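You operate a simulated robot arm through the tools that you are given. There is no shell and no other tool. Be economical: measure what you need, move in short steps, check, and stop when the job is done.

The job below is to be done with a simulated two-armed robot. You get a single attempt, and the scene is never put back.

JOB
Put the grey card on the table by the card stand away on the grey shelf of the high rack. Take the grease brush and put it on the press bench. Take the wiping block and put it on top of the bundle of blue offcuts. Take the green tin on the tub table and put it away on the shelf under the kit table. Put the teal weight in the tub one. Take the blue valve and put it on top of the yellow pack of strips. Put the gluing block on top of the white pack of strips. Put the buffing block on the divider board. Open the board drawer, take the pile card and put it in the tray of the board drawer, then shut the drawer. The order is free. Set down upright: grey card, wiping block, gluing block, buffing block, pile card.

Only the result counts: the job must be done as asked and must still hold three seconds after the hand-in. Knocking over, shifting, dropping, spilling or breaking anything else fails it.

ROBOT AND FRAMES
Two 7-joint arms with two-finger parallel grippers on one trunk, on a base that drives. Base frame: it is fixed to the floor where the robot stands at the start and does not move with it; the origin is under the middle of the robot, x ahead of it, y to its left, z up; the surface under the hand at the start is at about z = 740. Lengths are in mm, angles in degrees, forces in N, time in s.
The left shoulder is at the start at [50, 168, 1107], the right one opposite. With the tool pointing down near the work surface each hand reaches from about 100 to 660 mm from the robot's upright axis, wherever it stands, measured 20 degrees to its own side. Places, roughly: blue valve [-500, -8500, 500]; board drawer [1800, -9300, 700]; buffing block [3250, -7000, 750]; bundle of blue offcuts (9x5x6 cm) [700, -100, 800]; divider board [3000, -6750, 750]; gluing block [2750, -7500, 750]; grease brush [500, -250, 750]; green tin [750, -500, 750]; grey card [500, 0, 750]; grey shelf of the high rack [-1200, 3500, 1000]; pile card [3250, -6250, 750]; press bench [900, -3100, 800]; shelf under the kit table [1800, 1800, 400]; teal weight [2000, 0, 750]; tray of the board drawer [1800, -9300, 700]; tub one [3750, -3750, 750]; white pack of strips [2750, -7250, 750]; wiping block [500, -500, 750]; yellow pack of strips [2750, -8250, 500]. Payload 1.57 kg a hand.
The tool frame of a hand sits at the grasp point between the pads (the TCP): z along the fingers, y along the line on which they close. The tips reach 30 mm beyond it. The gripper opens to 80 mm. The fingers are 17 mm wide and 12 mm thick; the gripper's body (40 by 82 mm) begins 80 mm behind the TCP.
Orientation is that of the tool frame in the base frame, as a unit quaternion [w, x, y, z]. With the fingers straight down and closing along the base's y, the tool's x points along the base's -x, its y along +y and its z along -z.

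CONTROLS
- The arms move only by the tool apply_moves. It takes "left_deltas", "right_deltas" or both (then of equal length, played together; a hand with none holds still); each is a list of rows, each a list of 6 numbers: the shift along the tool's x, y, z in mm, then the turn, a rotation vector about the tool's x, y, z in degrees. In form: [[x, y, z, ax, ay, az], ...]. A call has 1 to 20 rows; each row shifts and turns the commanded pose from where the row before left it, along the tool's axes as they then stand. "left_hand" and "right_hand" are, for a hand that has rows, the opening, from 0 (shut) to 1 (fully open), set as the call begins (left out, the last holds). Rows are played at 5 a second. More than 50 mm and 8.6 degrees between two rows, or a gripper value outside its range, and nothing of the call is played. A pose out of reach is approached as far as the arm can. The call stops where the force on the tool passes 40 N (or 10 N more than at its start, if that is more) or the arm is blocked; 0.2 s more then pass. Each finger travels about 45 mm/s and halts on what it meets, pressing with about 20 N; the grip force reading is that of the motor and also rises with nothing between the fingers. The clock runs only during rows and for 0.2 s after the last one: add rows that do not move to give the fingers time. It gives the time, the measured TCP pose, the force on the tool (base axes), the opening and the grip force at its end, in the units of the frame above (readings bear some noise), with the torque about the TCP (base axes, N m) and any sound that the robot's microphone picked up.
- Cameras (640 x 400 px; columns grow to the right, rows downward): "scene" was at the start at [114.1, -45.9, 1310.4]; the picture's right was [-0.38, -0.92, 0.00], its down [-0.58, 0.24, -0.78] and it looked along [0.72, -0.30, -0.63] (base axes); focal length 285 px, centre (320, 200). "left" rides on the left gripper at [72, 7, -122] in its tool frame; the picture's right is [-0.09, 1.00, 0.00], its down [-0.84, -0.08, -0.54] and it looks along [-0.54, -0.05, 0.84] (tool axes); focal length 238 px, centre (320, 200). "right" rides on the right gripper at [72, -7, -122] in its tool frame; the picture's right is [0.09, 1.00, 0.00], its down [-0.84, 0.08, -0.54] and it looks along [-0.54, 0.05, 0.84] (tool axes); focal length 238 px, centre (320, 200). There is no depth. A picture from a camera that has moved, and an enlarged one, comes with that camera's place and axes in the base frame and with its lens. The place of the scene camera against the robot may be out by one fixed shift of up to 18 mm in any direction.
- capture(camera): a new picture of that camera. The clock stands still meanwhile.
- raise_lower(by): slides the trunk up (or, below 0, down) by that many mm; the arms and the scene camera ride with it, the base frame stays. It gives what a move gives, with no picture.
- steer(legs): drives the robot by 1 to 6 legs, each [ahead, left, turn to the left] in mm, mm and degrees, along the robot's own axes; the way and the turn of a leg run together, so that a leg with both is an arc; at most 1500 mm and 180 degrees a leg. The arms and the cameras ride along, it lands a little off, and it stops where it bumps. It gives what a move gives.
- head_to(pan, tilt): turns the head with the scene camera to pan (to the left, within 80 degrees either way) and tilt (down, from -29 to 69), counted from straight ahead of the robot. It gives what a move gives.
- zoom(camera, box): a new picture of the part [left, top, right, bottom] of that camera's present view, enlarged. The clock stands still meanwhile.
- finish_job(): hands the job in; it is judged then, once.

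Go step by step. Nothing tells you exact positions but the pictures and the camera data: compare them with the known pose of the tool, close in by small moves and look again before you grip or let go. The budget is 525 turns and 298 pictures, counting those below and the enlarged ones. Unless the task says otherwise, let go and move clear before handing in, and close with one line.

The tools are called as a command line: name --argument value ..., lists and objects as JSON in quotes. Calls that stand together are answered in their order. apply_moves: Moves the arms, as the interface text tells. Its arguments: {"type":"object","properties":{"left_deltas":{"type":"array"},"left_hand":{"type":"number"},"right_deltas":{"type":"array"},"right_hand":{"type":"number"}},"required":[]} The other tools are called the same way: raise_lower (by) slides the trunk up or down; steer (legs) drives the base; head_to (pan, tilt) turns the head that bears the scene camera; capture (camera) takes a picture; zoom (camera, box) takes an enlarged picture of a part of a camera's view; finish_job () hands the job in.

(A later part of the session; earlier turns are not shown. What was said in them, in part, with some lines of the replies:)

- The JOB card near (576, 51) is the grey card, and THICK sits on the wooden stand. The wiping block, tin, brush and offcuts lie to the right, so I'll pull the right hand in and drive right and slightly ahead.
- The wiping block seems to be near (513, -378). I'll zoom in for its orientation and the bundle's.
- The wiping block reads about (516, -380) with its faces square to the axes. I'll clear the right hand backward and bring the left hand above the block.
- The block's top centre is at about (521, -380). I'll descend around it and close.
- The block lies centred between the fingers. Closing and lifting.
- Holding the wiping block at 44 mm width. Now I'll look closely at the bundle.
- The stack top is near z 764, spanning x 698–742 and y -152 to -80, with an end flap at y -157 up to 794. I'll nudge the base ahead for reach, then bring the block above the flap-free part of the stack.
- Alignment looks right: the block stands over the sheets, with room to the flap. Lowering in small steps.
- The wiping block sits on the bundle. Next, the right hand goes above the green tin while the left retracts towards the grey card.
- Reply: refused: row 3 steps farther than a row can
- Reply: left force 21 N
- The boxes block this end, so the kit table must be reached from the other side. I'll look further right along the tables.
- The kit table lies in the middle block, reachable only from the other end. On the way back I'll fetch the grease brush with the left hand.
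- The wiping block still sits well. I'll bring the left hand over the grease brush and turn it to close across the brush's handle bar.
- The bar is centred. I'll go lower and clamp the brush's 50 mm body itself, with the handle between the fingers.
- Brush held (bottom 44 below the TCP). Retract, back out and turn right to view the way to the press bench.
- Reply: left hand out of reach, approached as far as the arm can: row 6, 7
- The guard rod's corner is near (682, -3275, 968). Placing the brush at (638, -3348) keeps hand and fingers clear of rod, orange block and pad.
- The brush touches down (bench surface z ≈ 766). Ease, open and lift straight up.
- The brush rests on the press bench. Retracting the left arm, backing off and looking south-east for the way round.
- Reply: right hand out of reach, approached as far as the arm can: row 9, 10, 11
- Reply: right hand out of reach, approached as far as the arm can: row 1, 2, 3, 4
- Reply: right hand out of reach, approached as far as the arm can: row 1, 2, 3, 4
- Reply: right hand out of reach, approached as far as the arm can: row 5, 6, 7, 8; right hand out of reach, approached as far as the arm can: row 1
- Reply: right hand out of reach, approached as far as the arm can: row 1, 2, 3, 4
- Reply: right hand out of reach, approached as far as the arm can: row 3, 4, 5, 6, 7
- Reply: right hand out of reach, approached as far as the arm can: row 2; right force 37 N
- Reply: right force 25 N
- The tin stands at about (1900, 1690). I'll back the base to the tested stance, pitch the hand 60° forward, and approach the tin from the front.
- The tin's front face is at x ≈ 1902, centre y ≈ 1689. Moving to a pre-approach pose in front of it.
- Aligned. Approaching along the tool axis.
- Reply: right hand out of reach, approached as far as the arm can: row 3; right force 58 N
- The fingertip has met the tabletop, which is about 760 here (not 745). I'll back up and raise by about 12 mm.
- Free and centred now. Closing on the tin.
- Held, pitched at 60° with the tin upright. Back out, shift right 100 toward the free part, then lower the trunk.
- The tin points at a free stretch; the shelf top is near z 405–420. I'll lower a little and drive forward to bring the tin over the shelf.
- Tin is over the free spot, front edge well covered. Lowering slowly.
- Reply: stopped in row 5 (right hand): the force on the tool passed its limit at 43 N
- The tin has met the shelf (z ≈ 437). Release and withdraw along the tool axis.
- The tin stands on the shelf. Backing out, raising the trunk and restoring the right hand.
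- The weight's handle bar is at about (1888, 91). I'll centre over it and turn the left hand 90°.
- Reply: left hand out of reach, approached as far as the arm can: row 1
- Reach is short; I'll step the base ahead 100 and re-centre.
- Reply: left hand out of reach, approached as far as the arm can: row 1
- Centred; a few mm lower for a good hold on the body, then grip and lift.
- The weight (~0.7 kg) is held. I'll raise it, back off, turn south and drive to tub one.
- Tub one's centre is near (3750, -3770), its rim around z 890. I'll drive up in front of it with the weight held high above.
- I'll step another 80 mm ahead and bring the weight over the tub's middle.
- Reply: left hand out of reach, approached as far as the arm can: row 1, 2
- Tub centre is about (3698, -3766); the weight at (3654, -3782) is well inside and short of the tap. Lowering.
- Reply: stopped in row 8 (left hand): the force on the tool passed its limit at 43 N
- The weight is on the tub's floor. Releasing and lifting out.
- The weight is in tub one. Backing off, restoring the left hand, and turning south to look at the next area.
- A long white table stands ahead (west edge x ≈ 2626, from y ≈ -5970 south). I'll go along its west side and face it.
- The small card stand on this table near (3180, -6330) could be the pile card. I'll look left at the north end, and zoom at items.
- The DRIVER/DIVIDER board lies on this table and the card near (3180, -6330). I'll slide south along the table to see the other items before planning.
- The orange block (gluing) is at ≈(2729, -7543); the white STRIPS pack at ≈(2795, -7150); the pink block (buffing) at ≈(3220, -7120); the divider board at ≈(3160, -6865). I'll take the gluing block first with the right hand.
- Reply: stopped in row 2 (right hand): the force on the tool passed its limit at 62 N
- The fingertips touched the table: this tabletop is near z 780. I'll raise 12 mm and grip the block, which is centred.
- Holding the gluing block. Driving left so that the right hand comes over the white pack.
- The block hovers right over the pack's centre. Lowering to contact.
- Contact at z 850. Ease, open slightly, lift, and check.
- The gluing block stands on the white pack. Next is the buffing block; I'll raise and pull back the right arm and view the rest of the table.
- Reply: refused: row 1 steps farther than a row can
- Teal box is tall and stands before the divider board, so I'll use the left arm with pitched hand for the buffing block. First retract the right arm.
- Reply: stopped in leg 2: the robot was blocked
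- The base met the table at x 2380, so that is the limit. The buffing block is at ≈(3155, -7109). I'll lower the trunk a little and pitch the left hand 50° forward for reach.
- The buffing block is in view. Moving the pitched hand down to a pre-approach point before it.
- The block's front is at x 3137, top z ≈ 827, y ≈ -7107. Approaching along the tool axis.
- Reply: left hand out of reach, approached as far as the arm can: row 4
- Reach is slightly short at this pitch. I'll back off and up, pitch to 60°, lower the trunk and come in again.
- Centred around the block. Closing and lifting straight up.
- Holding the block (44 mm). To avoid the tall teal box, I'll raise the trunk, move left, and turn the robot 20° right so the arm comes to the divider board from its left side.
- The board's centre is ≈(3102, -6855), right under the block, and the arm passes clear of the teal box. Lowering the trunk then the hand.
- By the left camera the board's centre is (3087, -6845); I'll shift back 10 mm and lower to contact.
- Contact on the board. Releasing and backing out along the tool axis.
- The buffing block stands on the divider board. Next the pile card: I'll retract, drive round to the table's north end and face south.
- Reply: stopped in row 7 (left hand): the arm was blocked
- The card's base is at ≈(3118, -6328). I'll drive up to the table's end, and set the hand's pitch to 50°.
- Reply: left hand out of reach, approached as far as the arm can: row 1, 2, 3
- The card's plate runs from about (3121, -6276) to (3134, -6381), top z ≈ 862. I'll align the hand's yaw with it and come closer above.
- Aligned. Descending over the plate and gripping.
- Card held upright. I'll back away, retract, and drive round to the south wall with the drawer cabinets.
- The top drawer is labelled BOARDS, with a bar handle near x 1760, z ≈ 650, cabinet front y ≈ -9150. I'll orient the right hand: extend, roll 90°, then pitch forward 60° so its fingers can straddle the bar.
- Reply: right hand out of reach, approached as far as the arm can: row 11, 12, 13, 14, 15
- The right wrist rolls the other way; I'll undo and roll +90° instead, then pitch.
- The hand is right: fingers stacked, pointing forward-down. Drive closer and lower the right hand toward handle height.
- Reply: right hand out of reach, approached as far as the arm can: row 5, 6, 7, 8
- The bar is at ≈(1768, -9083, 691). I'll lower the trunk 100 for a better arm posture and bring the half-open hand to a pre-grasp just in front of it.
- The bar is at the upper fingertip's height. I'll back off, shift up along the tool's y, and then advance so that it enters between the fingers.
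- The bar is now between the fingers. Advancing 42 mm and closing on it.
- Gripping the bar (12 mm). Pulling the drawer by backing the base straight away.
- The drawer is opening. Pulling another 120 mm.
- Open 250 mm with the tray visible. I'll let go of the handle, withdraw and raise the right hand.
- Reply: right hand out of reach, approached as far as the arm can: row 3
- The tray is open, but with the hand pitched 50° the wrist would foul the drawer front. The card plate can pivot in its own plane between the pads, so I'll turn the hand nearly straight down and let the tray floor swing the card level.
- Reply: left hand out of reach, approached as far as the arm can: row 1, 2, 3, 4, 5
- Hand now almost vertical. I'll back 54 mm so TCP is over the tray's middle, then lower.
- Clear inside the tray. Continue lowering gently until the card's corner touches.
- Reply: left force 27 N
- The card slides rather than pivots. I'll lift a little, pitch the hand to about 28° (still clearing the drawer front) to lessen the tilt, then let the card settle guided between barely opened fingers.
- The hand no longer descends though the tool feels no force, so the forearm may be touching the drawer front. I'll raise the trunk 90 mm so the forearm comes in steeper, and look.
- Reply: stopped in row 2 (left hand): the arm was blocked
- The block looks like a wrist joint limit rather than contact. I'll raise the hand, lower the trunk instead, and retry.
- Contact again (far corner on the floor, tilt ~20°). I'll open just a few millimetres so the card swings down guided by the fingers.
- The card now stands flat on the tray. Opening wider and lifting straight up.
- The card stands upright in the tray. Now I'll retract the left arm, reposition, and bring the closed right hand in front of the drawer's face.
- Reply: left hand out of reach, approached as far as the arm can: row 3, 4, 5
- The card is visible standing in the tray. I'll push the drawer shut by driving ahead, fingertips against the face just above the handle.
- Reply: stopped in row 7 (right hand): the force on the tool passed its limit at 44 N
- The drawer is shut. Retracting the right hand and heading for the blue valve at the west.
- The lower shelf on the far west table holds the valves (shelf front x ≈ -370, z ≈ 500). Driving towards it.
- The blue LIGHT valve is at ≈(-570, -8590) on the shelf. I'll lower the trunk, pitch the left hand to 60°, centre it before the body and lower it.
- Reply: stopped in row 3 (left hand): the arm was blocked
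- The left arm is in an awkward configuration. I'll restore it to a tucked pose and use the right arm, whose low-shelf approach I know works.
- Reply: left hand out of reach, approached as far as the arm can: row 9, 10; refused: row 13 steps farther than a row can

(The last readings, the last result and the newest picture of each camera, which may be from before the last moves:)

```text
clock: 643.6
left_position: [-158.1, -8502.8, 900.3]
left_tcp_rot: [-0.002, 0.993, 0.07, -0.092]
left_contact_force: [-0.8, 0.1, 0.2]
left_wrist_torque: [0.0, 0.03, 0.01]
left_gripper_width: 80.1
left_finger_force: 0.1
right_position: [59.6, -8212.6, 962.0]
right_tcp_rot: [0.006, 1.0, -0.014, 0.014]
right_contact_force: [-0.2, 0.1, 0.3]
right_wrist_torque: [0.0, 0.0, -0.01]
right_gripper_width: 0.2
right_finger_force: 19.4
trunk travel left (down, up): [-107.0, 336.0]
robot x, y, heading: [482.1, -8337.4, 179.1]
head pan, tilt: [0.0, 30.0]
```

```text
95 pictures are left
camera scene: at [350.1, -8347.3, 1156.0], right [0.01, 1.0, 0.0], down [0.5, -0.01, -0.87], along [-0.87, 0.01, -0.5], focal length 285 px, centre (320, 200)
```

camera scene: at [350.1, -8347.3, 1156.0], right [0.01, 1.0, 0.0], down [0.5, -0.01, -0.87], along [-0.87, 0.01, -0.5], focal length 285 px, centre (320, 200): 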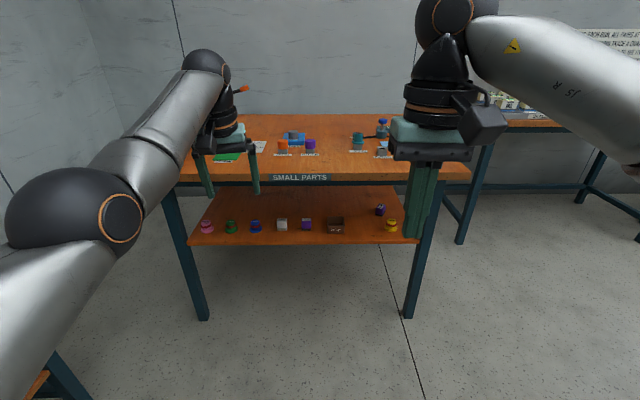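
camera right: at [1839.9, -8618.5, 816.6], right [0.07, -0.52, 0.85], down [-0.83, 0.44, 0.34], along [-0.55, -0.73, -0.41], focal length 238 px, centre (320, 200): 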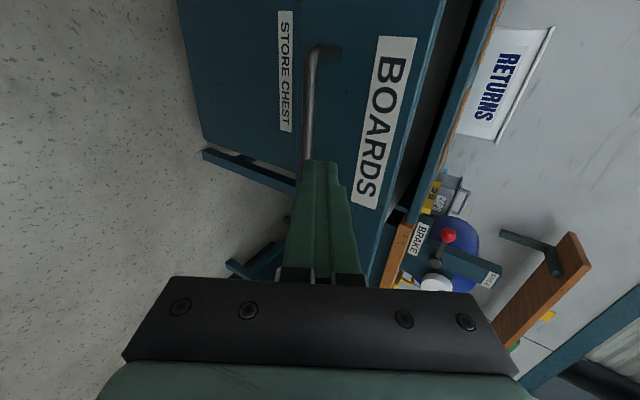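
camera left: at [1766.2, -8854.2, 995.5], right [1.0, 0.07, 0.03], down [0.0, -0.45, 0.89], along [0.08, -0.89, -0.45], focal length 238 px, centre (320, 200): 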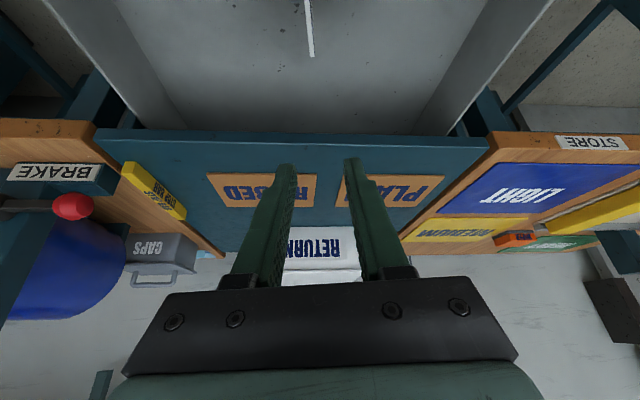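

apply_moves --right_hand 1 --right_deltas '[[-40, 27, 0, 0, 0, 0], [-40, 27, 0, 0, 0, 0], [-40, 27, 0, 0, 0, 0], [-40, 27, 0, 0, 0, 0], [-20, 0, 40, 0, 0, 0], [0, 0, 40, 0, 0, 0], [0, 0, 40, 0, 0, 0], [0, 0, 0, 0, -8.5, 0], [0, 0, 0, 0, -8.5, 0], [0, 0, 0, 0, -8.5, 0], [0, 0, 0, 0, -8.5, 0], [0, 0, 0, 0, -8.5, 0], [0, 0, 0, 0, -8.5, 0], [0, 0, 0, 0, -8.5, 0]]' --left_deltas '[[45, 0, 0, 0, 0, 0], [45, 0, 0, 0, 0, 0], [45, 0, 0, 0, 0, 0], [45, 0, 0, 0, 0, 0], [45, 0, 0, 0, 0, 0], [0, 20, -40, 0, 0, 0], [0, 20, -40, 0, 0, 0], [0, 20, -40, 0, 0, 0], [0, 0, 0, 0, 0, 0], [0, 0, 0, 0, 0, 0], [0, 0, 0, 0, 0, 0], [0, 0, 0, 0, 0, 0], [0, 0, 0, 0, 0, 0], [0, 0, 0, 0, 0, 0]]'

apply_moves --right_deltas '[[39, 0, 22.5, 0, 0, 0], [39, 0, 22.5, 0, 0, 0], [39, 0, 22.5, 0, 0, 0], [39, 0, 22.5, 0, 0, 0], [39, 0, 22.5, 0, 0, 0], [17, 0, 10, 0, 0, 0]]'

capture --camera "scene"

```text
clock: 646.6
left_position: [-92.8, -8558.8, 975.6]
left_tcp_rot: [-0.002, 0.993, 0.07, -0.092]
left_contact_force: [0.5, 0.5, -0.3]
left_wrist_torque: [-0.02, 0.02, 0.01]
left_gripper_width: 80.0
left_finger_force: 0.0
left hand out of reach, approached as far as the arm can: row 2, 3, 4, 5, 6
right_position: [-89.8, -8301.6, 838.8]
right_tcp_rot: [0.005, 1.0, -0.013, 0.014]
right_contact_force: [-0.1, 0.5, 0.5]
right_wrist_torque: [0.02, -0.03, 0.01]
right_gripper_width: 80.2
right_finger_force: 0.1
right hand out of reach, approached as far as the arm can: row 3, 4, 5, 6, 7, 8, 9, 10, 11, 12, 13, 14
trunk travel left (down, up): [-107.0, 336.0]
robot x, y, heading: [486.3, -8335.8, 179.0]
head pan, tilt: [0.0, 30.0]
```

```text
clock: 648.0
left_position: [-89.9, -8558.4, 973.7]
left_tcp_rot: [-0.001, 0.993, 0.071, -0.093]
left_contact_force: [0.0, 0.6, 1.0]
left_wrist_torque: [-0.01, -0.02, 0.0]
left_gripper_width: 79.8
left_finger_force: 0.1
right_position: [-89.9, -8301.9, 839.7]
right_tcp_rot: [0.005, 1.0, -0.012, 0.015]
right_contact_force: [0.0, -0.5, -0.1]
right_wrist_torque: [0.0, -0.01, 0.0]
right_gripper_width: 79.6
right_finger_force: 0.0
right hand out of reach, approached as far as the arm can: row 1, 2, 3, 4, 5, 6
trunk travel left (down, up): [-107.0, 336.0]
robot x, y, heading: [486.5, -8335.5, 179.3]
head pan, tilt: [0.0, 30.0]
```

```text
94 pictures are left
camera scene: at [350.0, -8347.3, 1156.0], right [0.01, 1.0, 0.0], down [0.5, -0.01, -0.87], along [-0.87, 0.01, -0.5], focal length 285 px, centre (320, 200)
```

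scene: 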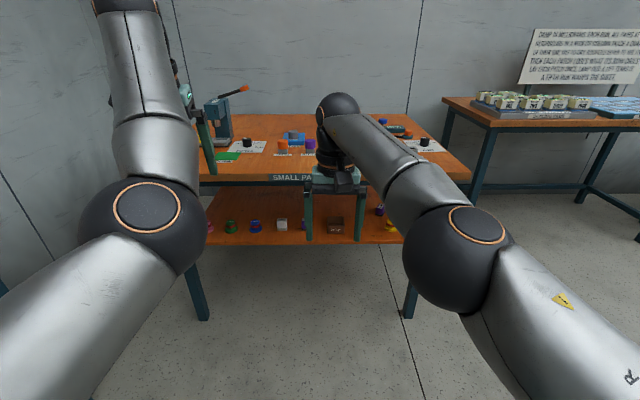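

The arm is stretched straight and stuck there; retract a bit, then pitch.

apply_moves --right_deltas '[[30, 0, 0, 0, 0, 0], [40, 0, 0, 0, 0, 0], [40, 0, 0, 0, 0, 0], [0, 0, 0, 0, -8.5, 0], [0, 0, 0, 0, -8.5, 0], [0, 0, 0, 0, -8.5, 0], [0, 0, 0, 0, -8.5, 0], [0, 0, 0, 0, -8.5, 0], [0, 0, 0, 0, -8.5, 0], [0, 0, 0, 0, -8.5, 0]]'

```text
clock: 650.2
left_position: [-91.0, -8558.6, 975.1]
left_tcp_rot: [-0.001, 0.993, 0.071, -0.091]
left_contact_force: [-0.4, 0.0, -0.8]
left_wrist_torque: [0.02, -0.01, 0.0]
left_gripper_width: 79.8
left_finger_force: 0.1
right_position: [-124.8, -8340.4, 885.9]
right_tcp_rot: [-0.001, 0.874, -0.013, -0.486]
right_contact_force: [0.6, 0.3, -0.7]
right_wrist_torque: [0.03, 0.01, -0.04]
right_gripper_width: 80.0
right_finger_force: 0.0
right hand out of reach, approached as far as the arm can: row 1, 2, 3, 4, 5, 6
trunk travel left (down, up): [-107.0, 336.0]
robot x, y, heading: [484.1, -8337.7, 179.2]
head pan, tilt: [0.0, 30.0]
```

apply_moves --right_deltas '[[38, 0, 24, 0, 0, 0], [38, 0, 24, 0, 0, 0], [38, 0, 24, 0, 0, 0], [38, 0, 24, 0, 0, 0], [38, 0, 24, 0, 0, 0], [38, 0, 24, 0, 0, 0], [38, 0, 24, 0, 0, 0]]'

capture --camera "scene"

```text
clock: 651.8
left_position: [-91.7, -8558.5, 974.7]
left_tcp_rot: [0.0, 0.993, 0.071, -0.091]
left_contact_force: [-0.4, 0.3, 0.5]
left_wrist_torque: [0.0, 0.02, -0.02]
left_gripper_width: 80.3
left_finger_force: 0.1
right_position: [-125.9, -8342.9, 569.6]
right_tcp_rot: [0.0, 0.875, -0.012, -0.484]
right_contact_force: [0.2, 0.4, -1.0]
right_wrist_torque: [0.02, 0.03, -0.03]
right_gripper_width: 79.8
right_finger_force: 0.0
trunk travel left (down, up): [-107.0, 336.0]
robot x, y, heading: [483.1, -8338.0, 179.2]
head pan, tilt: [0.0, 30.0]
```

```text
93 pictures are left
camera scene: at [350.0, -8347.3, 1156.0], right [0.01, 1.0, 0.0], down [0.5, -0.01, -0.87], along [-0.87, 0.01, -0.5], focal length 285 px, centre (320, 200)
```

scene: 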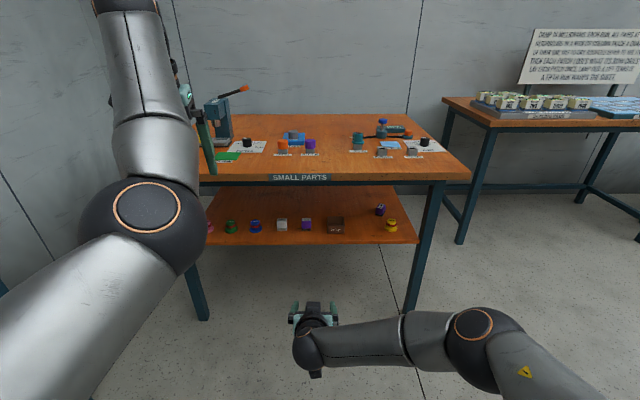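

The right arm has the low pose now. I'll shift the base left so the hand faces the blue valve, and look with the right camera.

steer --legs '[[0, 248, 0.8], [120, 0, 0]]'

capture --camera "right"

capture --camera "scene"

```text
clock: 655.4
left_position: [-210.2, -8812.1, 974.0]
left_tcp_rot: [-0.001, 0.993, 0.076, -0.092]
left_contact_force: [0.4, -0.7, 0.2]
left_wrist_torque: [0.0, -0.03, -0.05]
left_gripper_width: 80.0
left_finger_force: 0.0
right_position: [-247.3, -8596.8, 570.3]
right_tcp_rot: [0.002, 0.875, -0.008, -0.483]
right_contact_force: [-0.5, -0.1, -0.2]
right_wrist_torque: [-0.01, -0.01, -0.01]
right_gripper_width: 80.0
right_finger_force: 0.1
trunk travel left (down, up): [-107.0, 336.0]
robot x, y, heading: [363.7, -8581.6, 180.1]
head pan, tilt: [0.0, 30.0]
```

```text
92 pictures are left
camera right: at [-105.6, -8593.0, 573.4], right [0.04, -1.0, -0.07], down [0.01, -0.07, 1.0], along [-1.0, -0.04, 0.01], focal length 238 px, centre (320, 200)
```

right: 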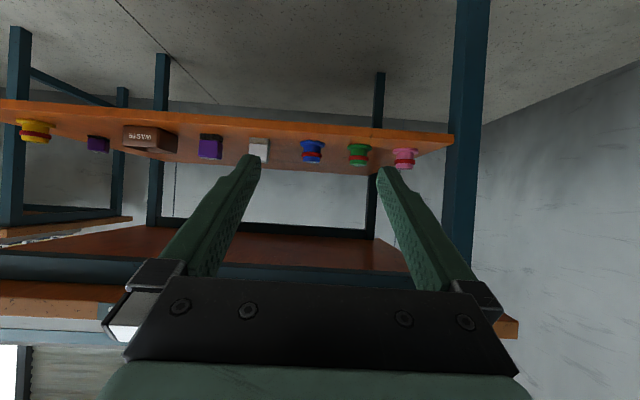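

```text
91 pictures are left
camera scene: at [228.8, -8595.8, 1155.9], right [0.0, 1.0, 0.0], down [0.5, 0.0, -0.87], along [-0.87, 0.0, -0.5], focal length 285 px, centre (320, 200)
```

scene: 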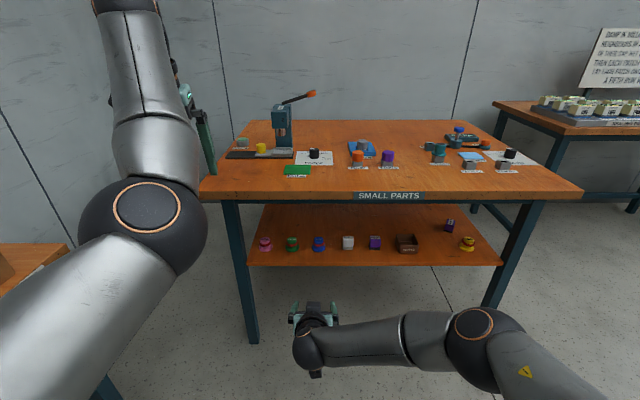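

The valve is at ≈(-618, -8587) on a shelf at z ≈ 450. Driving ahead and setting a pre-grasp pose.

steer --legs '[[285, 0, 0]]'

apply_moves --right_deltas '[[15, -8, 9, 0, 0, 0], [15, 0, 9, 0, 0, 0]]'

capture --camera "right"

```text
clock: 657.4
left_position: [-491.9, -8813.6, 975.6]
left_tcp_rot: [-0.001, 0.993, 0.076, -0.091]
left_contact_force: [0.3, -0.3, -0.2]
left_wrist_torque: [0.0, 0.05, 0.0]
left_gripper_width: 80.1
left_finger_force: 0.1
right_position: [-528.7, -8597.3, 570.6]
right_tcp_rot: [0.002, 0.875, -0.008, -0.484]
right_contact_force: [0.1, 0.4, -0.2]
right_wrist_torque: [0.03, 0.02, -0.02]
right_gripper_width: 79.9
right_finger_force: 0.1
trunk travel left (down, up): [-107.0, 336.0]
robot x, y, heading: [82.7, -8582.9, 180.0]
head pan, tilt: [0.0, 30.0]
```

```text
clock: 658.0
left_position: [-490.1, -8812.5, 975.5]
left_tcp_rot: [-0.001, 0.993, 0.077, -0.091]
left_contact_force: [-0.3, 0.2, -0.6]
left_wrist_torque: [-0.03, 0.02, 0.03]
left_gripper_width: 79.9
left_finger_force: 0.2
right_position: [-527.7, -8589.0, 536.1]
right_tcp_rot: [0.003, 0.876, -0.007, -0.483]
right_contact_force: [-0.1, 0.2, -0.5]
right_wrist_torque: [0.0, 0.0, -0.03]
right_gripper_width: 80.1
right_finger_force: 0.0
trunk travel left (down, up): [-107.0, 336.0]
robot x, y, heading: [81.4, -8582.2, 180.2]
head pan, tilt: [0.0, 30.0]
```

```text
90 pictures are left
camera right: at [-385.9, -8585.7, 538.4], right [0.04, -1.0, -0.07], down [0.01, -0.07, 1.0], along [-1.0, -0.04, 0.01], focal length 238 px, centre (320, 200)
```

right: 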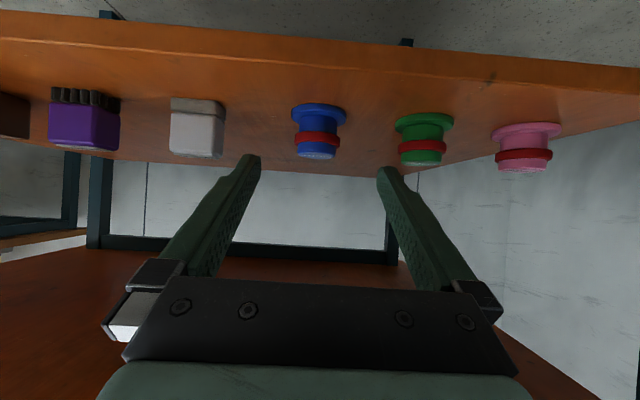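

Aligned with the valve at x ≈ -630, base z ≈ 447. Approaching and gripping.

apply_moves --right_deltas '[[-2, 0, 38, 0, 0, 0], [-2, 0, 38, 0, 0, 0], [-2, 0, 38, 0, 0, 0], [0, 0, 0, 0, 0, 0]]'

capture --camera "right"

```text
clock: 659.0
left_position: [-490.8, -8813.3, 974.7]
left_tcp_rot: [0.0, 0.993, 0.076, -0.092]
left_contact_force: [0.1, -0.2, -0.1]
left_wrist_torque: [0.0, -0.03, 0.01]
left_gripper_width: 80.0
left_finger_force: 0.0
right_position: [-574.0, -8582.0, 511.0]
right_tcp_rot: [0.002, 0.876, -0.008, -0.483]
right_contact_force: [-0.9, -0.4, 0.4]
right_wrist_torque: [0.03, 0.0, 0.03]
right_gripper_width: 79.6
right_finger_force: 0.1
right hand out of reach, approached as far as the arm can: row 2, 3
trunk travel left (down, up): [-107.0, 336.0]
robot x, y, heading: [85.2, -8584.4, 180.0]
head pan, tilt: [0.0, 30.0]
```

```text
89 pictures are left
camera right: at [-431.8, -8578.2, 514.5], right [0.04, -1.0, -0.07], down [0.01, -0.07, 1.0], along [-1.0, -0.04, 0.01], focal length 238 px, centre (320, 200)
```

right: 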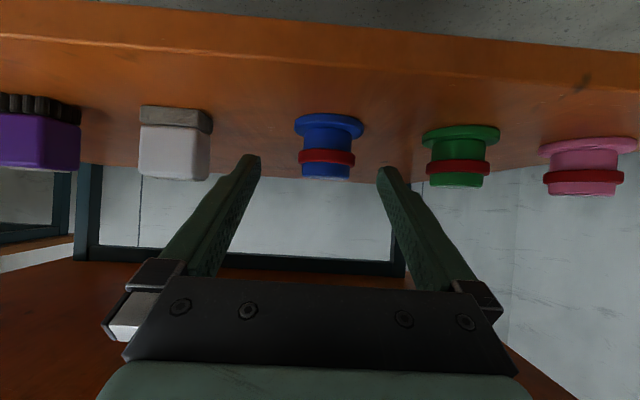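

Reach ends here; the base will do the rest. Centre, drive 52 ahead, then lower.

apply_moves --right_deltas '[[0, 6, 0, 0, 0, 0], [0, 0, 0, 0, 0, 0]]'

steer --legs '[[53, 0, 0]]'

apply_moves --right_deltas '[[13, 0, 8, 0, 0, 0], [10, 0, 6, 0, 0, 0], [0, 0, 0, 0, 0, 0]]'

capture --camera "right"

```text
clock: 659.6
left_position: [-491.1, -8813.2, 975.7]
left_tcp_rot: [-0.002, 0.993, 0.076, -0.091]
left_contact_force: [-0.4, -0.1, -0.1]
left_wrist_torque: [-0.01, 0.02, 0.01]
left_gripper_width: 80.0
left_finger_force: 0.1
right_position: [-571.5, -8583.8, 511.9]
right_tcp_rot: [0.002, 0.875, -0.008, -0.483]
right_contact_force: [-0.5, 0.2, 0.5]
right_wrist_torque: [0.01, 0.03, 0.01]
right_gripper_width: 80.2
right_finger_force: 0.1
right hand out of reach, approached as far as the arm can: row 1
trunk travel left (down, up): [-107.0, 336.0]
robot x, y, heading: [82.8, -8582.6, 179.9]
head pan, tilt: [0.0, 30.0]
```

```text
clock: 660.5
left_position: [-544.1, -8812.1, 975.5]
left_tcp_rot: [-0.001, 0.993, 0.076, -0.092]
left_contact_force: [0.0, -0.1, 0.0]
left_wrist_torque: [0.01, 0.0, -0.01]
left_gripper_width: 79.7
left_finger_force: 0.0
right_position: [-625.7, -8583.5, 512.5]
right_tcp_rot: [0.002, 0.875, -0.008, -0.484]
right_contact_force: [0.0, 0.6, -0.6]
right_wrist_torque: [-0.02, 0.02, -0.03]
right_gripper_width: 79.9
right_finger_force: 0.1
trunk travel left (down, up): [-107.0, 336.0]
robot x, y, heading: [28.3, -8581.6, 180.1]
head pan, tilt: [0.0, 30.0]
```

```text
clock: 661.3
left_position: [-543.2, -8812.9, 975.3]
left_tcp_rot: [-0.001, 0.993, 0.077, -0.092]
left_contact_force: [0.6, -0.2, 0.5]
left_wrist_torque: [0.01, -0.02, 0.03]
left_gripper_width: 79.8
left_finger_force: 0.2
right_position: [-620.0, -8579.9, 500.0]
right_tcp_rot: [0.003, 0.875, -0.007, -0.484]
right_contact_force: [-0.4, -0.1, 0.4]
right_wrist_torque: [0.01, 0.02, -0.01]
right_gripper_width: 79.8
right_finger_force: 0.0
right hand out of reach, approached as far as the arm can: row 1, 2
trunk travel left (down, up): [-107.0, 336.0]
robot x, y, heading: [26.2, -8583.9, 180.1]
head pan, tilt: [0.0, 30.0]
```

```text
88 pictures are left
camera right: at [-477.6, -8575.7, 503.2], right [0.04, -1.0, -0.07], down [0.01, -0.07, 1.0], along [-1.0, -0.04, 0.01], focal length 238 px, centre (320, 200)
```

right: 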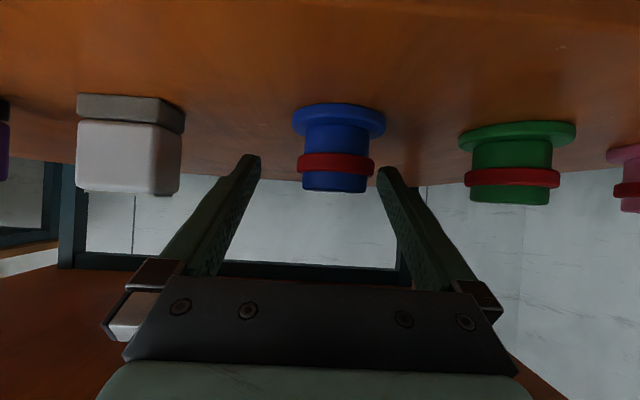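

The valve sits 12 mm toward -y. Shift the base left 12 mm, then lower the trunk 18 mm for the grip height.

steer --legs '[[0, 12, 0]]'

raise_lower --by -16

capture --camera "right"

```text
clock: 662.1
left_position: [-544.5, -8824.2, 974.5]
left_tcp_rot: [-0.001, 0.993, 0.077, -0.092]
left_contact_force: [-0.1, 1.1, -0.4]
left_wrist_torque: [0.0, -0.01, -0.02]
left_gripper_width: 80.1
left_finger_force: 0.0
right_position: [-619.2, -8591.3, 499.7]
right_tcp_rot: [0.002, 0.875, -0.008, -0.484]
right_contact_force: [-0.7, -0.4, -0.2]
right_wrist_torque: [0.01, -0.01, -0.02]
right_gripper_width: 80.2
right_finger_force: 0.1
trunk travel left (down, up): [-107.0, 336.0]
robot x, y, heading: [28.1, -8592.7, 180.1]
head pan, tilt: [0.0, 30.0]
```

```text
clock: 662.8
left_position: [-544.0, -8824.6, 958.9]
left_tcp_rot: [-0.001, 0.993, 0.077, -0.092]
left_contact_force: [0.3, 0.1, 0.3]
left_wrist_torque: [0.02, 0.0, 0.02]
left_gripper_width: 80.0
left_finger_force: 0.1
right_position: [-619.9, -8592.1, 485.2]
right_tcp_rot: [0.002, 0.876, -0.008, -0.483]
right_contact_force: [0.6, 0.3, 0.6]
right_wrist_torque: [-0.03, 0.0, -0.02]
right_gripper_width: 79.9
right_finger_force: 0.0
trunk travel left (down, up): [-91.0, 352.0]
robot x, y, heading: [31.1, -8594.4, 180.1]
head pan, tilt: [0.0, 30.0]
```

```text
87 pictures are left
camera right: at [-477.9, -8587.5, 487.4], right [0.04, -1.0, -0.07], down [0.01, -0.07, 1.0], along [-1.0, -0.04, 0.01], focal length 238 px, centre (320, 200)
```

right: 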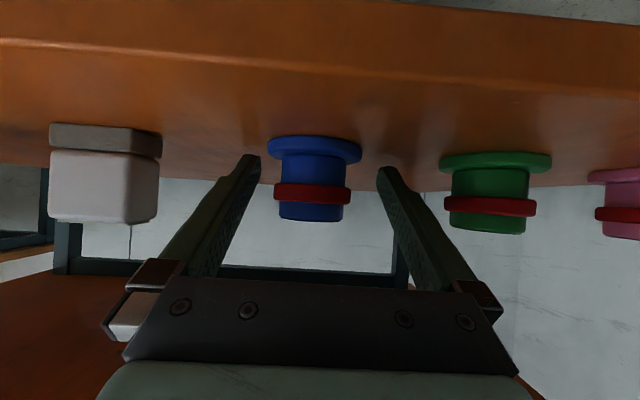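

Well centred. Closing and lifting.

apply_moves --right_hand 0 --right_deltas '[[0, 0, 0, 0, 0, 0], [0, 0, 0, 0, 0, 0], [0, 0, 0, 0, 0, 0], [0, 0, 0, 0, 0, 0], [0, 0, 0, 0, 0, 0]]'

raise_lower --by 40

capture --camera "right"

```text
clock: 664.0
left_position: [-544.1, -8825.5, 959.2]
left_tcp_rot: [-0.001, 0.993, 0.076, -0.092]
left_contact_force: [0.4, 0.2, 0.4]
left_wrist_torque: [-0.02, 0.0, 0.01]
left_gripper_width: 80.0
left_finger_force: 0.2
right_position: [-618.7, -8591.1, 483.7]
right_tcp_rot: [0.002, 0.875, -0.008, -0.484]
right_contact_force: [0.0, 0.6, 0.1]
right_wrist_torque: [0.03, 0.04, 0.02]
right_gripper_width: 34.6
right_finger_force: 19.8
trunk travel left (down, up): [-91.0, 352.0]
robot x, y, heading: [31.6, -8596.6, 179.8]
head pan, tilt: [0.0, 30.0]
```

```text
clock: 664.8
left_position: [-545.2, -8825.2, 998.6]
left_tcp_rot: [-0.001, 0.993, 0.076, -0.092]
left_contact_force: [0.6, 0.3, -0.1]
left_wrist_torque: [-0.01, 0.0, -0.01]
left_gripper_width: 80.0
left_finger_force: 0.1
right_position: [-618.6, -8592.3, 523.5]
right_tcp_rot: [0.002, 0.875, -0.007, -0.483]
right_contact_force: [1.3, -0.3, -0.2]
right_wrist_torque: [0.0, 0.04, 0.03]
right_gripper_width: 34.7
right_finger_force: 20.0
trunk travel left (down, up): [-131.0, 312.0]
robot x, y, heading: [30.3, -8597.3, 179.8]
head pan, tilt: [0.0, 30.0]
```

```text
86 pictures are left
camera right: at [-477.9, -8587.3, 527.3], right [0.04, -1.0, -0.07], down [0.01, -0.07, 1.0], along [-1.0, -0.04, 0.01], focal length 238 px, centre (320, 200)
```

right: 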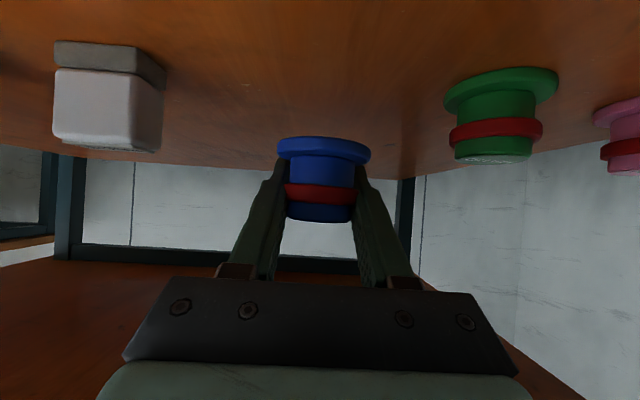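

Valve held. Backing out, turning away from the cabinets, and driving east to the white table's lower shelf.

steer --legs '[[-420, 0, 0], [0, -130, 0], [0, 0, -180], [1400, 0, 0]]'

head_to --pan 0 --tilt 25

capture --camera "scene"

```text
clock: 682.6
left_position: [2409.2, -8238.4, 997.4]
left_tcp_rot: [0.092, -0.077, 0.993, -0.001]
left_contact_force: [0.3, -0.7, -0.4]
left_wrist_torque: [-0.02, 0.03, 0.0]
left_gripper_width: 80.1
left_finger_force: 0.2
right_position: [2483.7, -8469.5, 523.5]
right_tcp_rot: [0.483, 0.008, 0.876, 0.002]
right_contact_force: [-0.7, -0.4, 0.6]
right_wrist_torque: [0.0, 0.0, 0.0]
right_gripper_width: 34.8
right_finger_force: 20.3
trunk travel left (down, up): [-131.0, 312.0]
robot x, y, heading: [1836.2, -8467.8, -0.0]
head pan, tilt: [0.0, 30.0]
```

```text
clock: 683.3
left_position: [2409.2, -8238.1, 999.7]
left_tcp_rot: [0.092, -0.077, 0.993, -0.001]
left_contact_force: [0.1, 0.1, -0.5]
left_wrist_torque: [0.03, 0.04, 0.0]
left_gripper_width: 79.9
left_finger_force: 0.0
right_position: [2484.5, -8470.8, 524.4]
right_tcp_rot: [0.483, 0.008, 0.875, 0.003]
right_contact_force: [-0.3, 0.2, -0.4]
right_wrist_torque: [-0.02, -0.02, -0.02]
right_gripper_width: 34.9
right_finger_force: 19.8
trunk travel left (down, up): [-131.0, 312.0]
robot x, y, heading: [1836.2, -8470.9, -0.1]
head pan, tilt: [0.0, 25.0]
```

```text
85 pictures are left
camera scene: at [1961.6, -8480.2, 1187.9], right [0.0, -1.0, 0.0], down [-0.42, 0.0, -0.91], along [0.91, 0.0, -0.42], focal length 285 px, centre (320, 200)
```

scene: 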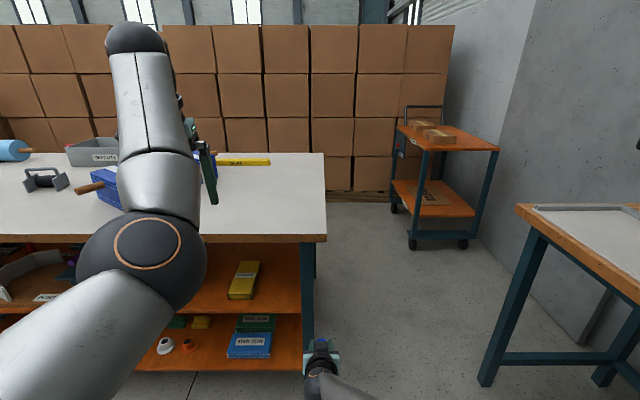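

zoom --camera "scene" --box '[180, 230, 340, 330]'

```text
4.00 times, centred on (260, 280) of scene
camera zoom: at [1961.6, -8480.2, 1187.9], right [0.0, -1.0, 0.0], down [-0.42, 0.0, -0.91], along [0.91, 0.0, -0.42], focal length 1141 px, centre (560, -120)
```

zoom: 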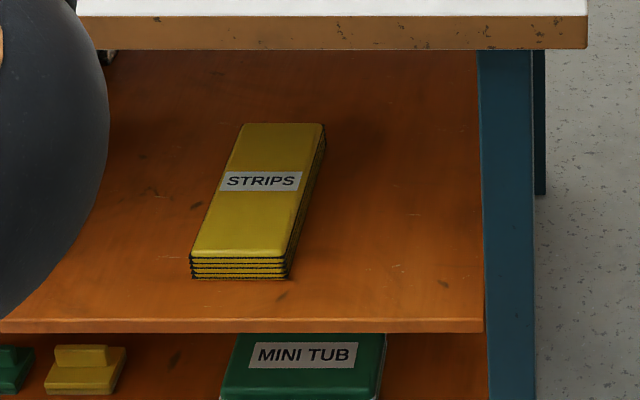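

The yellow STRIPS pack's centre is ≈(2758, -8217), top z ≈ 515. I'll raise to z 590, line up sideways, and look.

raise_lower --by 66

steer --legs '[[0, 254, 0], [100, 0, 0]]'

capture --camera "right"

capture --camera "scene"

```text
clock: 684.4
left_position: [2409.2, -8237.4, 1065.0]
left_tcp_rot: [0.092, -0.076, 0.993, -0.001]
left_contact_force: [0.4, 1.4, -0.3]
left_wrist_torque: [-0.01, 0.0, 0.04]
left_gripper_width: 79.9
left_finger_force: 0.0
right_position: [2483.9, -8470.9, 590.6]
right_tcp_rot: [0.483, 0.008, 0.876, 0.002]
right_contact_force: [-0.3, 0.4, -0.3]
right_wrist_torque: [0.01, -0.02, 0.02]
right_gripper_width: 34.7
right_finger_force: 19.5
trunk travel left (down, up): [-197.0, 246.0]
robot x, y, heading: [1835.6, -8468.0, -0.1]
head pan, tilt: [0.0, 25.0]
```

```text
clock: 687.9
left_position: [2509.7, -7984.6, 1065.4]
left_tcp_rot: [0.091, -0.076, 0.993, 0.0]
left_contact_force: [0.5, 0.4, -0.7]
left_wrist_torque: [-0.01, 0.03, 0.01]
left_gripper_width: 79.9
left_finger_force: 0.0
right_position: [2583.6, -8218.2, 591.0]
right_tcp_rot: [0.484, 0.007, 0.875, 0.002]
right_contact_force: [0.1, 0.0, -0.7]
right_wrist_torque: [0.0, -0.02, 0.0]
right_gripper_width: 34.7
right_finger_force: 20.1
trunk travel left (down, up): [-197.0, 246.0]
robot x, y, heading: [1933.1, -8216.7, 0.1]
head pan, tilt: [0.0, 25.0]
```

```text
83 pictures are left
camera right: at [2442.2, -8223.6, 593.2], right [-0.04, 1.0, -0.07], down [-0.01, 0.07, 1.0], along [1.0, 0.04, 0.01], focal length 238 px, centre (320, 200)
```

right: 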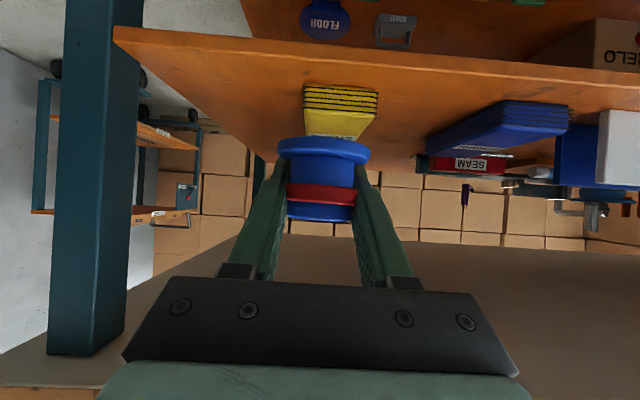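

```text
82 pictures are left
camera scene: at [2061.6, -8227.2, 1253.9], right [0.0, -1.0, 0.0], down [-0.42, 0.0, -0.91], along [0.91, 0.0, -0.42], focal length 285 px, centre (320, 200)
```

scene: 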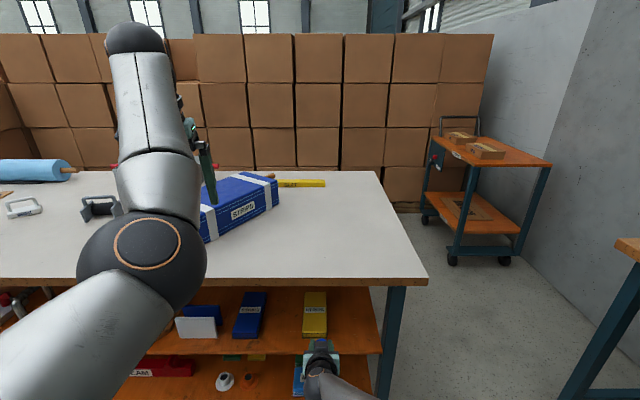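

The pack's top is z ≈ 487, centre ≈(2783, -8188) by the hand camera. Shifting left 28 and going ahead.

steer --legs '[[0, 28, 0], [90, 0, 0]]'

capture --camera "right"

```text
clock: 689.6
left_position: [2598.8, -7955.8, 1065.5]
left_tcp_rot: [0.092, -0.077, 0.993, -0.001]
left_contact_force: [0.7, -0.1, -1.0]
left_wrist_torque: [0.02, 0.0, -0.02]
left_gripper_width: 79.8
left_finger_force: 0.0
right_position: [2673.4, -8191.3, 589.2]
right_tcp_rot: [0.483, 0.008, 0.875, 0.003]
right_contact_force: [0.2, 0.3, -0.2]
right_wrist_torque: [0.0, 0.03, 0.01]
right_gripper_width: 34.7
right_finger_force: 20.7
trunk travel left (down, up): [-197.0, 246.0]
robot x, y, heading: [2025.6, -8190.5, -0.0]
head pan, tilt: [0.0, 25.0]
```

```text
81 pictures are left
camera right: at [2531.4, -8195.2, 593.1], right [-0.04, 1.0, -0.07], down [-0.01, 0.07, 1.0], along [1.0, 0.04, 0.01], focal length 238 px, centre (320, 200)
```

right: 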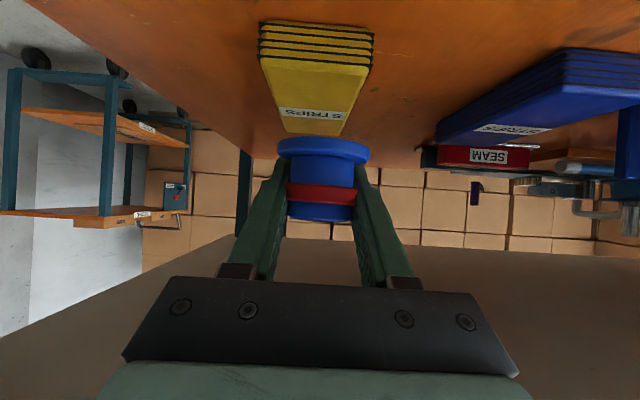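

Now aligned (pack x 2719–2915, y ≈ -8197). Lowering to z 545 and moving in over the pack.

raise_lower --by -42

steer --legs '[[112, -6, 0]]'

capture --camera "right"

head_to --pan -5 --tilt 40

capture --camera "scene"

```text
clock: 690.4
left_position: [2596.9, -7955.2, 1023.1]
left_tcp_rot: [0.091, -0.076, 0.993, 0.0]
left_contact_force: [-0.1, -0.3, 0.3]
left_wrist_torque: [-0.01, 0.0, -0.01]
left_gripper_width: 79.9
left_finger_force: 0.1
right_position: [2672.6, -8188.3, 548.4]
right_tcp_rot: [0.484, 0.007, 0.875, 0.003]
right_contact_force: [0.1, -0.5, 0.0]
right_wrist_torque: [0.02, 0.03, 0.0]
right_gripper_width: 34.6
right_finger_force: 20.0
trunk travel left (down, up): [-155.0, 288.0]
robot x, y, heading: [2023.6, -8186.9, -0.0]
head pan, tilt: [0.0, 25.0]
```

```text
clock: 691.6
left_position: [2707.9, -7961.0, 1023.5]
left_tcp_rot: [0.092, -0.078, 0.993, -0.001]
left_contact_force: [-0.5, -0.4, -0.5]
left_wrist_torque: [0.03, 0.01, 0.0]
left_gripper_width: 79.8
left_finger_force: 0.0
right_position: [2784.1, -8194.6, 547.8]
right_tcp_rot: [0.484, 0.007, 0.875, 0.003]
right_contact_force: [-0.5, -0.7, -0.3]
right_wrist_torque: [-0.01, -0.01, -0.05]
right_gripper_width: 34.7
right_finger_force: 19.8
trunk travel left (down, up): [-155.0, 288.0]
robot x, y, heading: [2135.1, -8195.1, 0.1]
head pan, tilt: [0.0, 25.0]
```

```text
80 pictures are left
camera right: at [2642.4, -8200.6, 551.2], right [-0.04, 1.0, -0.07], down [-0.01, 0.07, 1.0], along [1.0, 0.04, 0.01], focal length 238 px, centre (320, 200)
```

right: 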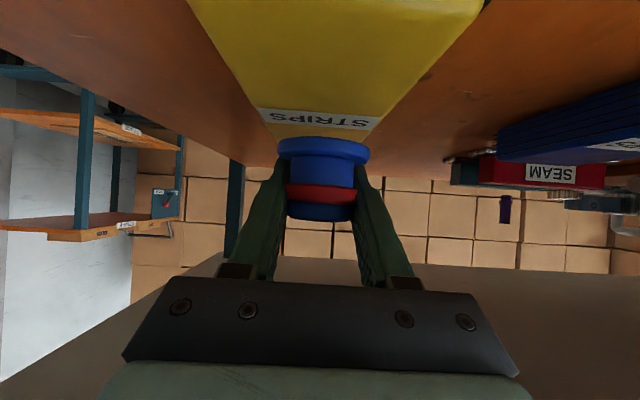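

```text
clock: 692.4
left_position: [2708.8, -7962.0, 1023.5]
left_tcp_rot: [0.092, -0.077, 0.993, 0.0]
left_contact_force: [-0.3, 0.4, -0.1]
left_wrist_torque: [-0.06, 0.0, 0.02]
left_gripper_width: 79.7
left_finger_force: 0.1
right_position: [2783.2, -8193.3, 547.4]
right_tcp_rot: [0.484, 0.007, 0.875, 0.002]
right_contact_force: [-0.3, 0.1, -0.4]
right_wrist_torque: [-0.01, -0.01, 0.0]
right_gripper_width: 34.6
right_finger_force: 20.5
trunk travel left (down, up): [-155.0, 288.0]
robot x, y, heading: [2132.4, -8189.7, 0.1]
head pan, tilt: [-5.0, 40.0]
```

```text
79 pictures are left
camera scene: at [2254.2, -8211.9, 1188.7], right [-0.09, -1.0, 0.0], down [-0.64, 0.06, -0.77], along [0.76, -0.07, -0.64], focal length 285 px, centre (320, 200)
```

scene: 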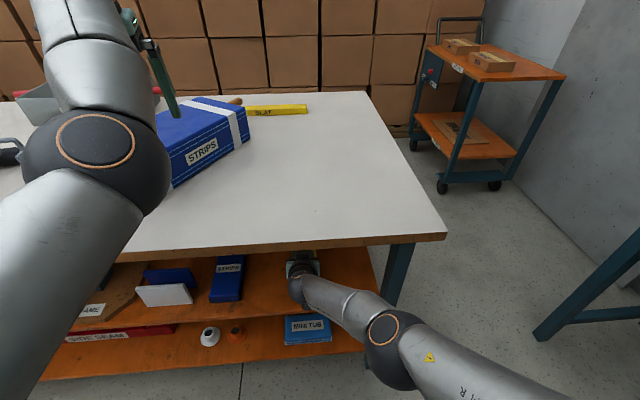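

The valve is centred over the pack. Lowering to contact.

apply_moves --right_deltas '[[10, 0, 6.4, 0, 0, 0], [3.4, 0, 2.1, 0, 0, 0], [2.5, 0, 1.6, 0, 0, 0], [2.5, 0, 1.6, 0, 0, 0], [2.5, 0, 1.6, 0, 0, 0], [2.5, 0, 1.6, 0, 0, 0], [2.5, 0, 1.6, 0, 0, 0], [0, 0, 0, 0, 0, 0]]'

capture --camera "right"

```text
clock: 694.2
left_position: [2709.3, -7961.8, 1022.8]
left_tcp_rot: [0.092, -0.077, 0.993, -0.001]
left_contact_force: [-0.4, 0.1, 0.9]
left_wrist_torque: [0.0, -0.02, 0.0]
left_gripper_width: 80.1
left_finger_force: 0.1
right_position: [2775.0, -8203.1, 532.8]
right_tcp_rot: [0.483, 0.008, 0.875, 0.002]
right_contact_force: [0.5, 1.0, -0.8]
right_wrist_torque: [0.0, -0.01, -0.05]
right_gripper_width: 35.0
right_finger_force: 19.6
right hand out of reach, approached as far as the arm can: row 1, 2, 4, 6
trunk travel left (down, up): [-155.0, 288.0]
robot x, y, heading: [2134.0, -8191.6, -0.0]
head pan, tilt: [-5.0, 40.0]
```

```text
78 pictures are left
camera right: at [2633.9, -8209.3, 535.3], right [-0.04, 1.0, -0.07], down [-0.01, 0.07, 1.0], along [1.0, 0.04, 0.01], focal length 238 px, centre (320, 200)
```

right: 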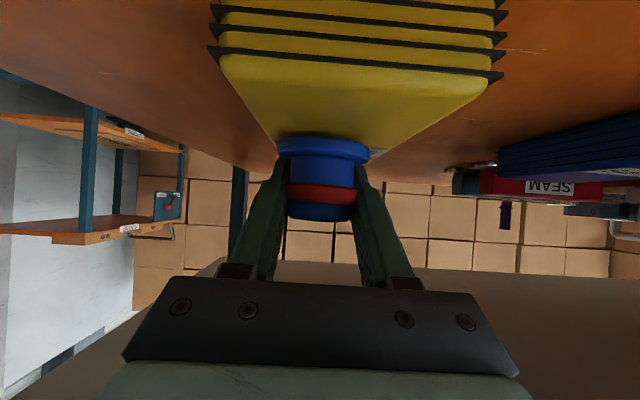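

I'll shift 8 mm left and lower by the trunk in small steps.

steer --legs '[[8, 8, 0]]'

raise_lower --by -6

raise_lower --by -3

```text
clock: 695.0
left_position: [2716.6, -7954.1, 1023.0]
left_tcp_rot: [0.092, -0.077, 0.993, -0.001]
left_contact_force: [0.0, -0.6, -0.1]
left_wrist_torque: [0.03, 0.01, -0.03]
left_gripper_width: 79.9
left_finger_force: 0.0
right_position: [2785.3, -8194.1, 533.4]
right_tcp_rot: [0.483, 0.006, 0.876, 0.003]
right_contact_force: [0.3, 0.2, 0.2]
right_wrist_torque: [-0.02, 0.04, 0.01]
right_gripper_width: 34.7
right_finger_force: 19.5
trunk travel left (down, up): [-155.0, 288.0]
robot x, y, heading: [2141.3, -8183.0, 0.2]
head pan, tilt: [-5.0, 40.0]
```

```text
clock: 695.5
left_position: [2716.1, -7953.3, 1017.9]
left_tcp_rot: [0.092, -0.077, 0.993, -0.001]
left_contact_force: [0.5, 0.1, -0.5]
left_wrist_torque: [0.0, 0.03, 0.03]
left_gripper_width: 79.7
left_finger_force: 0.1
right_position: [2785.2, -8195.1, 528.8]
right_tcp_rot: [0.486, 0.007, 0.874, 0.001]
right_contact_force: [0.7, 0.4, 7.6]
right_wrist_torque: [-0.16, 0.09, -0.01]
right_gripper_width: 34.8
right_finger_force: 20.2
trunk travel left (down, up): [-149.0, 294.0]
robot x, y, heading: [2143.4, -8183.0, 0.0]
head pan, tilt: [-5.0, 40.0]
```

```text
clock: 696.0
left_position: [2713.8, -7953.6, 1015.8]
left_tcp_rot: [0.093, -0.077, 0.993, -0.001]
left_contact_force: [-0.5, 0.7, -0.4]
left_wrist_torque: [0.03, -0.03, -0.03]
left_gripper_width: 80.1
left_finger_force: 0.1
right_position: [2784.1, -8195.7, 527.2]
right_tcp_rot: [0.487, 0.007, 0.873, 0.002]
right_contact_force: [-1.0, 0.8, 21.0]
right_wrist_torque: [-0.25, 0.1, 0.03]
right_gripper_width: 35.1
right_finger_force: 20.3
trunk travel left (down, up): [-146.0, 297.0]
robot x, y, heading: [2140.0, -8183.2, -0.3]
head pan, tilt: [-5.0, 40.0]
```

Contact with 21 N at z 527. Easing 2 mm, opening, and backing out along the tool axis.

raise_lower --by 2

apply_moves --right_hand 0.85 --right_deltas '[[0, 0, 0, 0, 0, 0], [0, 0, 0, 0, 0, 0], [0, 0, 0, 0, 0, 0], [0, 0, 0, 0, 0, 0], [0, 0, -25, 0, 0, 0], [0, 0, -30, 0, 0, 0], [0, 0, -30, 0, 0, 0]]'

capture --camera "right"

```text
clock: 696.5
left_position: [2715.8, -7953.2, 1017.3]
left_tcp_rot: [0.093, -0.077, 0.993, -0.002]
left_contact_force: [-0.7, -1.1, -0.4]
left_wrist_torque: [-0.03, 0.02, -0.02]
left_gripper_width: 80.2
left_finger_force: 0.1
right_position: [2784.6, -8196.6, 527.6]
right_tcp_rot: [0.485, 0.007, 0.875, 0.002]
right_contact_force: [3.2, 1.5, 17.1]
right_wrist_torque: [-0.23, -0.06, 0.04]
right_gripper_width: 35.0
right_finger_force: 19.9
trunk travel left (down, up): [-148.0, 295.0]
robot x, y, heading: [2142.3, -8181.2, 0.2]
head pan, tilt: [-5.0, 40.0]
```

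```text
clock: 698.1
left_position: [2717.1, -7953.0, 1016.2]
left_tcp_rot: [0.092, -0.077, 0.993, 0.0]
left_contact_force: [-1.0, -0.5, -0.3]
left_wrist_torque: [0.01, -0.02, -0.01]
left_gripper_width: 80.0
left_finger_force: 0.1
right_position: [2712.1, -8195.2, 570.7]
right_tcp_rot: [0.484, 0.008, 0.875, 0.003]
right_contact_force: [-0.1, -0.3, -0.9]
right_wrist_torque: [-0.05, -0.01, 0.01]
right_gripper_width: 67.7
right_finger_force: 0.0
trunk travel left (down, up): [-148.0, 295.0]
robot x, y, heading: [2140.2, -8186.5, -0.0]
head pan, tilt: [-5.0, 40.0]
```

```text
77 pictures are left
camera right: at [2570.0, -8201.8, 573.0], right [-0.04, 1.0, -0.07], down [-0.01, 0.07, 1.0], along [1.0, 0.04, 0.01], focal length 238 px, centre (320, 200)
```

right: 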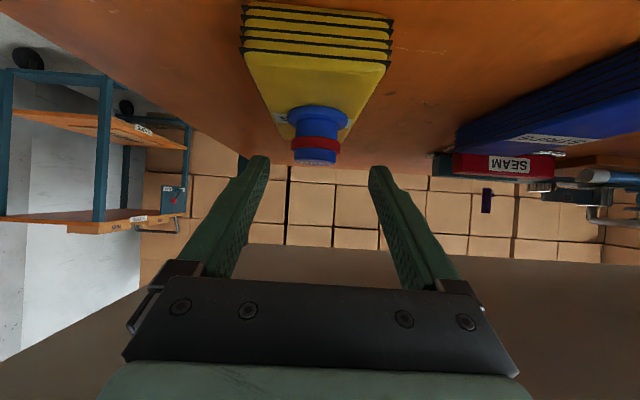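

The valve sits on the yellow pack. Moving clear of the table before handing in.

steer --legs '[[-450, 0, 0]]'

head_to --pan 0 --tilt 25

capture --camera "scene"

head_to --pan -65 --tilt 25

capture --camera "scene"

```text
clock: 700.9
left_position: [2268.5, -7954.8, 1016.9]
left_tcp_rot: [0.092, -0.078, 0.993, 0.0]
left_contact_force: [-0.1, 0.0, 0.2]
left_wrist_torque: [0.03, -0.01, -0.02]
left_gripper_width: 80.0
left_finger_force: 0.0
right_position: [2265.1, -8195.2, 570.0]
right_tcp_rot: [0.484, 0.007, 0.875, 0.002]
right_contact_force: [-0.1, -0.6, 0.5]
right_wrist_torque: [0.02, -0.02, 0.01]
right_gripper_width: 68.0
right_finger_force: 0.1
trunk travel left (down, up): [-148.0, 295.0]
robot x, y, heading: [1693.6, -8184.6, 0.1]
head pan, tilt: [-5.0, 40.0]
```

```text
clock: 701.6
left_position: [2268.7, -7953.2, 1016.1]
left_tcp_rot: [0.092, -0.077, 0.993, -0.001]
left_contact_force: [0.4, 0.9, 0.3]
left_wrist_torque: [-0.01, -0.02, 0.02]
left_gripper_width: 79.9
left_finger_force: 0.2
right_position: [2264.7, -8195.8, 569.6]
right_tcp_rot: [0.484, 0.008, 0.875, 0.002]
right_contact_force: [0.3, -0.1, -0.5]
right_wrist_torque: [0.0, 0.02, -0.01]
right_gripper_width: 67.9
right_finger_force: 0.0
trunk travel left (down, up): [-148.0, 295.0]
robot x, y, heading: [1694.5, -8184.0, -0.1]
head pan, tilt: [0.0, 25.0]
```

```text
76 pictures are left
camera scene: at [1822.1, -8196.9, 1204.9], right [0.0, -1.0, 0.0], down [-0.42, 0.0, -0.91], along [0.91, 0.0, -0.42], focal length 285 px, centre (320, 200)
```

scene: 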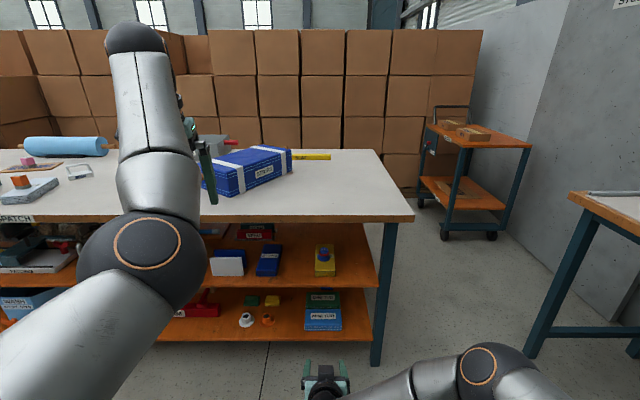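

```text
clock: 703.0
left_position: [2268.8, -7954.1, 1015.3]
left_tcp_rot: [0.092, -0.077, 0.993, -0.001]
left_contact_force: [0.8, 0.5, -0.7]
left_wrist_torque: [-0.03, 0.04, 0.04]
left_gripper_width: 80.0
left_finger_force: 0.1
right_position: [2264.4, -8195.7, 570.2]
right_tcp_rot: [0.483, 0.007, 0.875, 0.002]
right_contact_force: [0.1, -0.4, -0.4]
right_wrist_torque: [0.03, -0.01, -0.02]
right_gripper_width: 67.6
right_finger_force: 0.0
trunk travel left (down, up): [-148.0, 295.0]
robot x, y, heading: [1695.6, -8187.2, -0.2]
head pan, tilt: [-65.0, 25.0]
```

```text
75 pictures are left
camera scene: at [1769.1, -8280.4, 1204.9], right [-0.91, -0.42, 0.0], down [-0.18, 0.38, -0.91], along [0.38, -0.82, -0.42], focal length 285 px, centre (320, 200)
```

scene: 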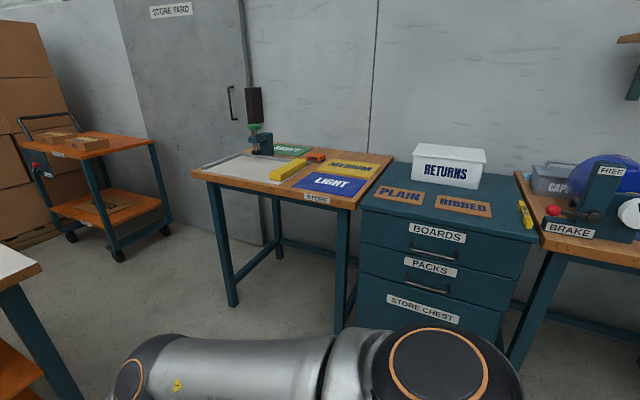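

The valve is on the yellow pack, the gluing and buffing blocks stand as placed, and the drawer is flush shut. Everything is done, so I'm handing in.

finish_job

```text
The job is handed in.
```

All nine parts of the job are done and handed in: every item was set down where you asked, and the board drawer is shut with the pile card in it. The base bumped the white table once and the fingers touched three surfaces, but nothing looked shifted in the pictures.
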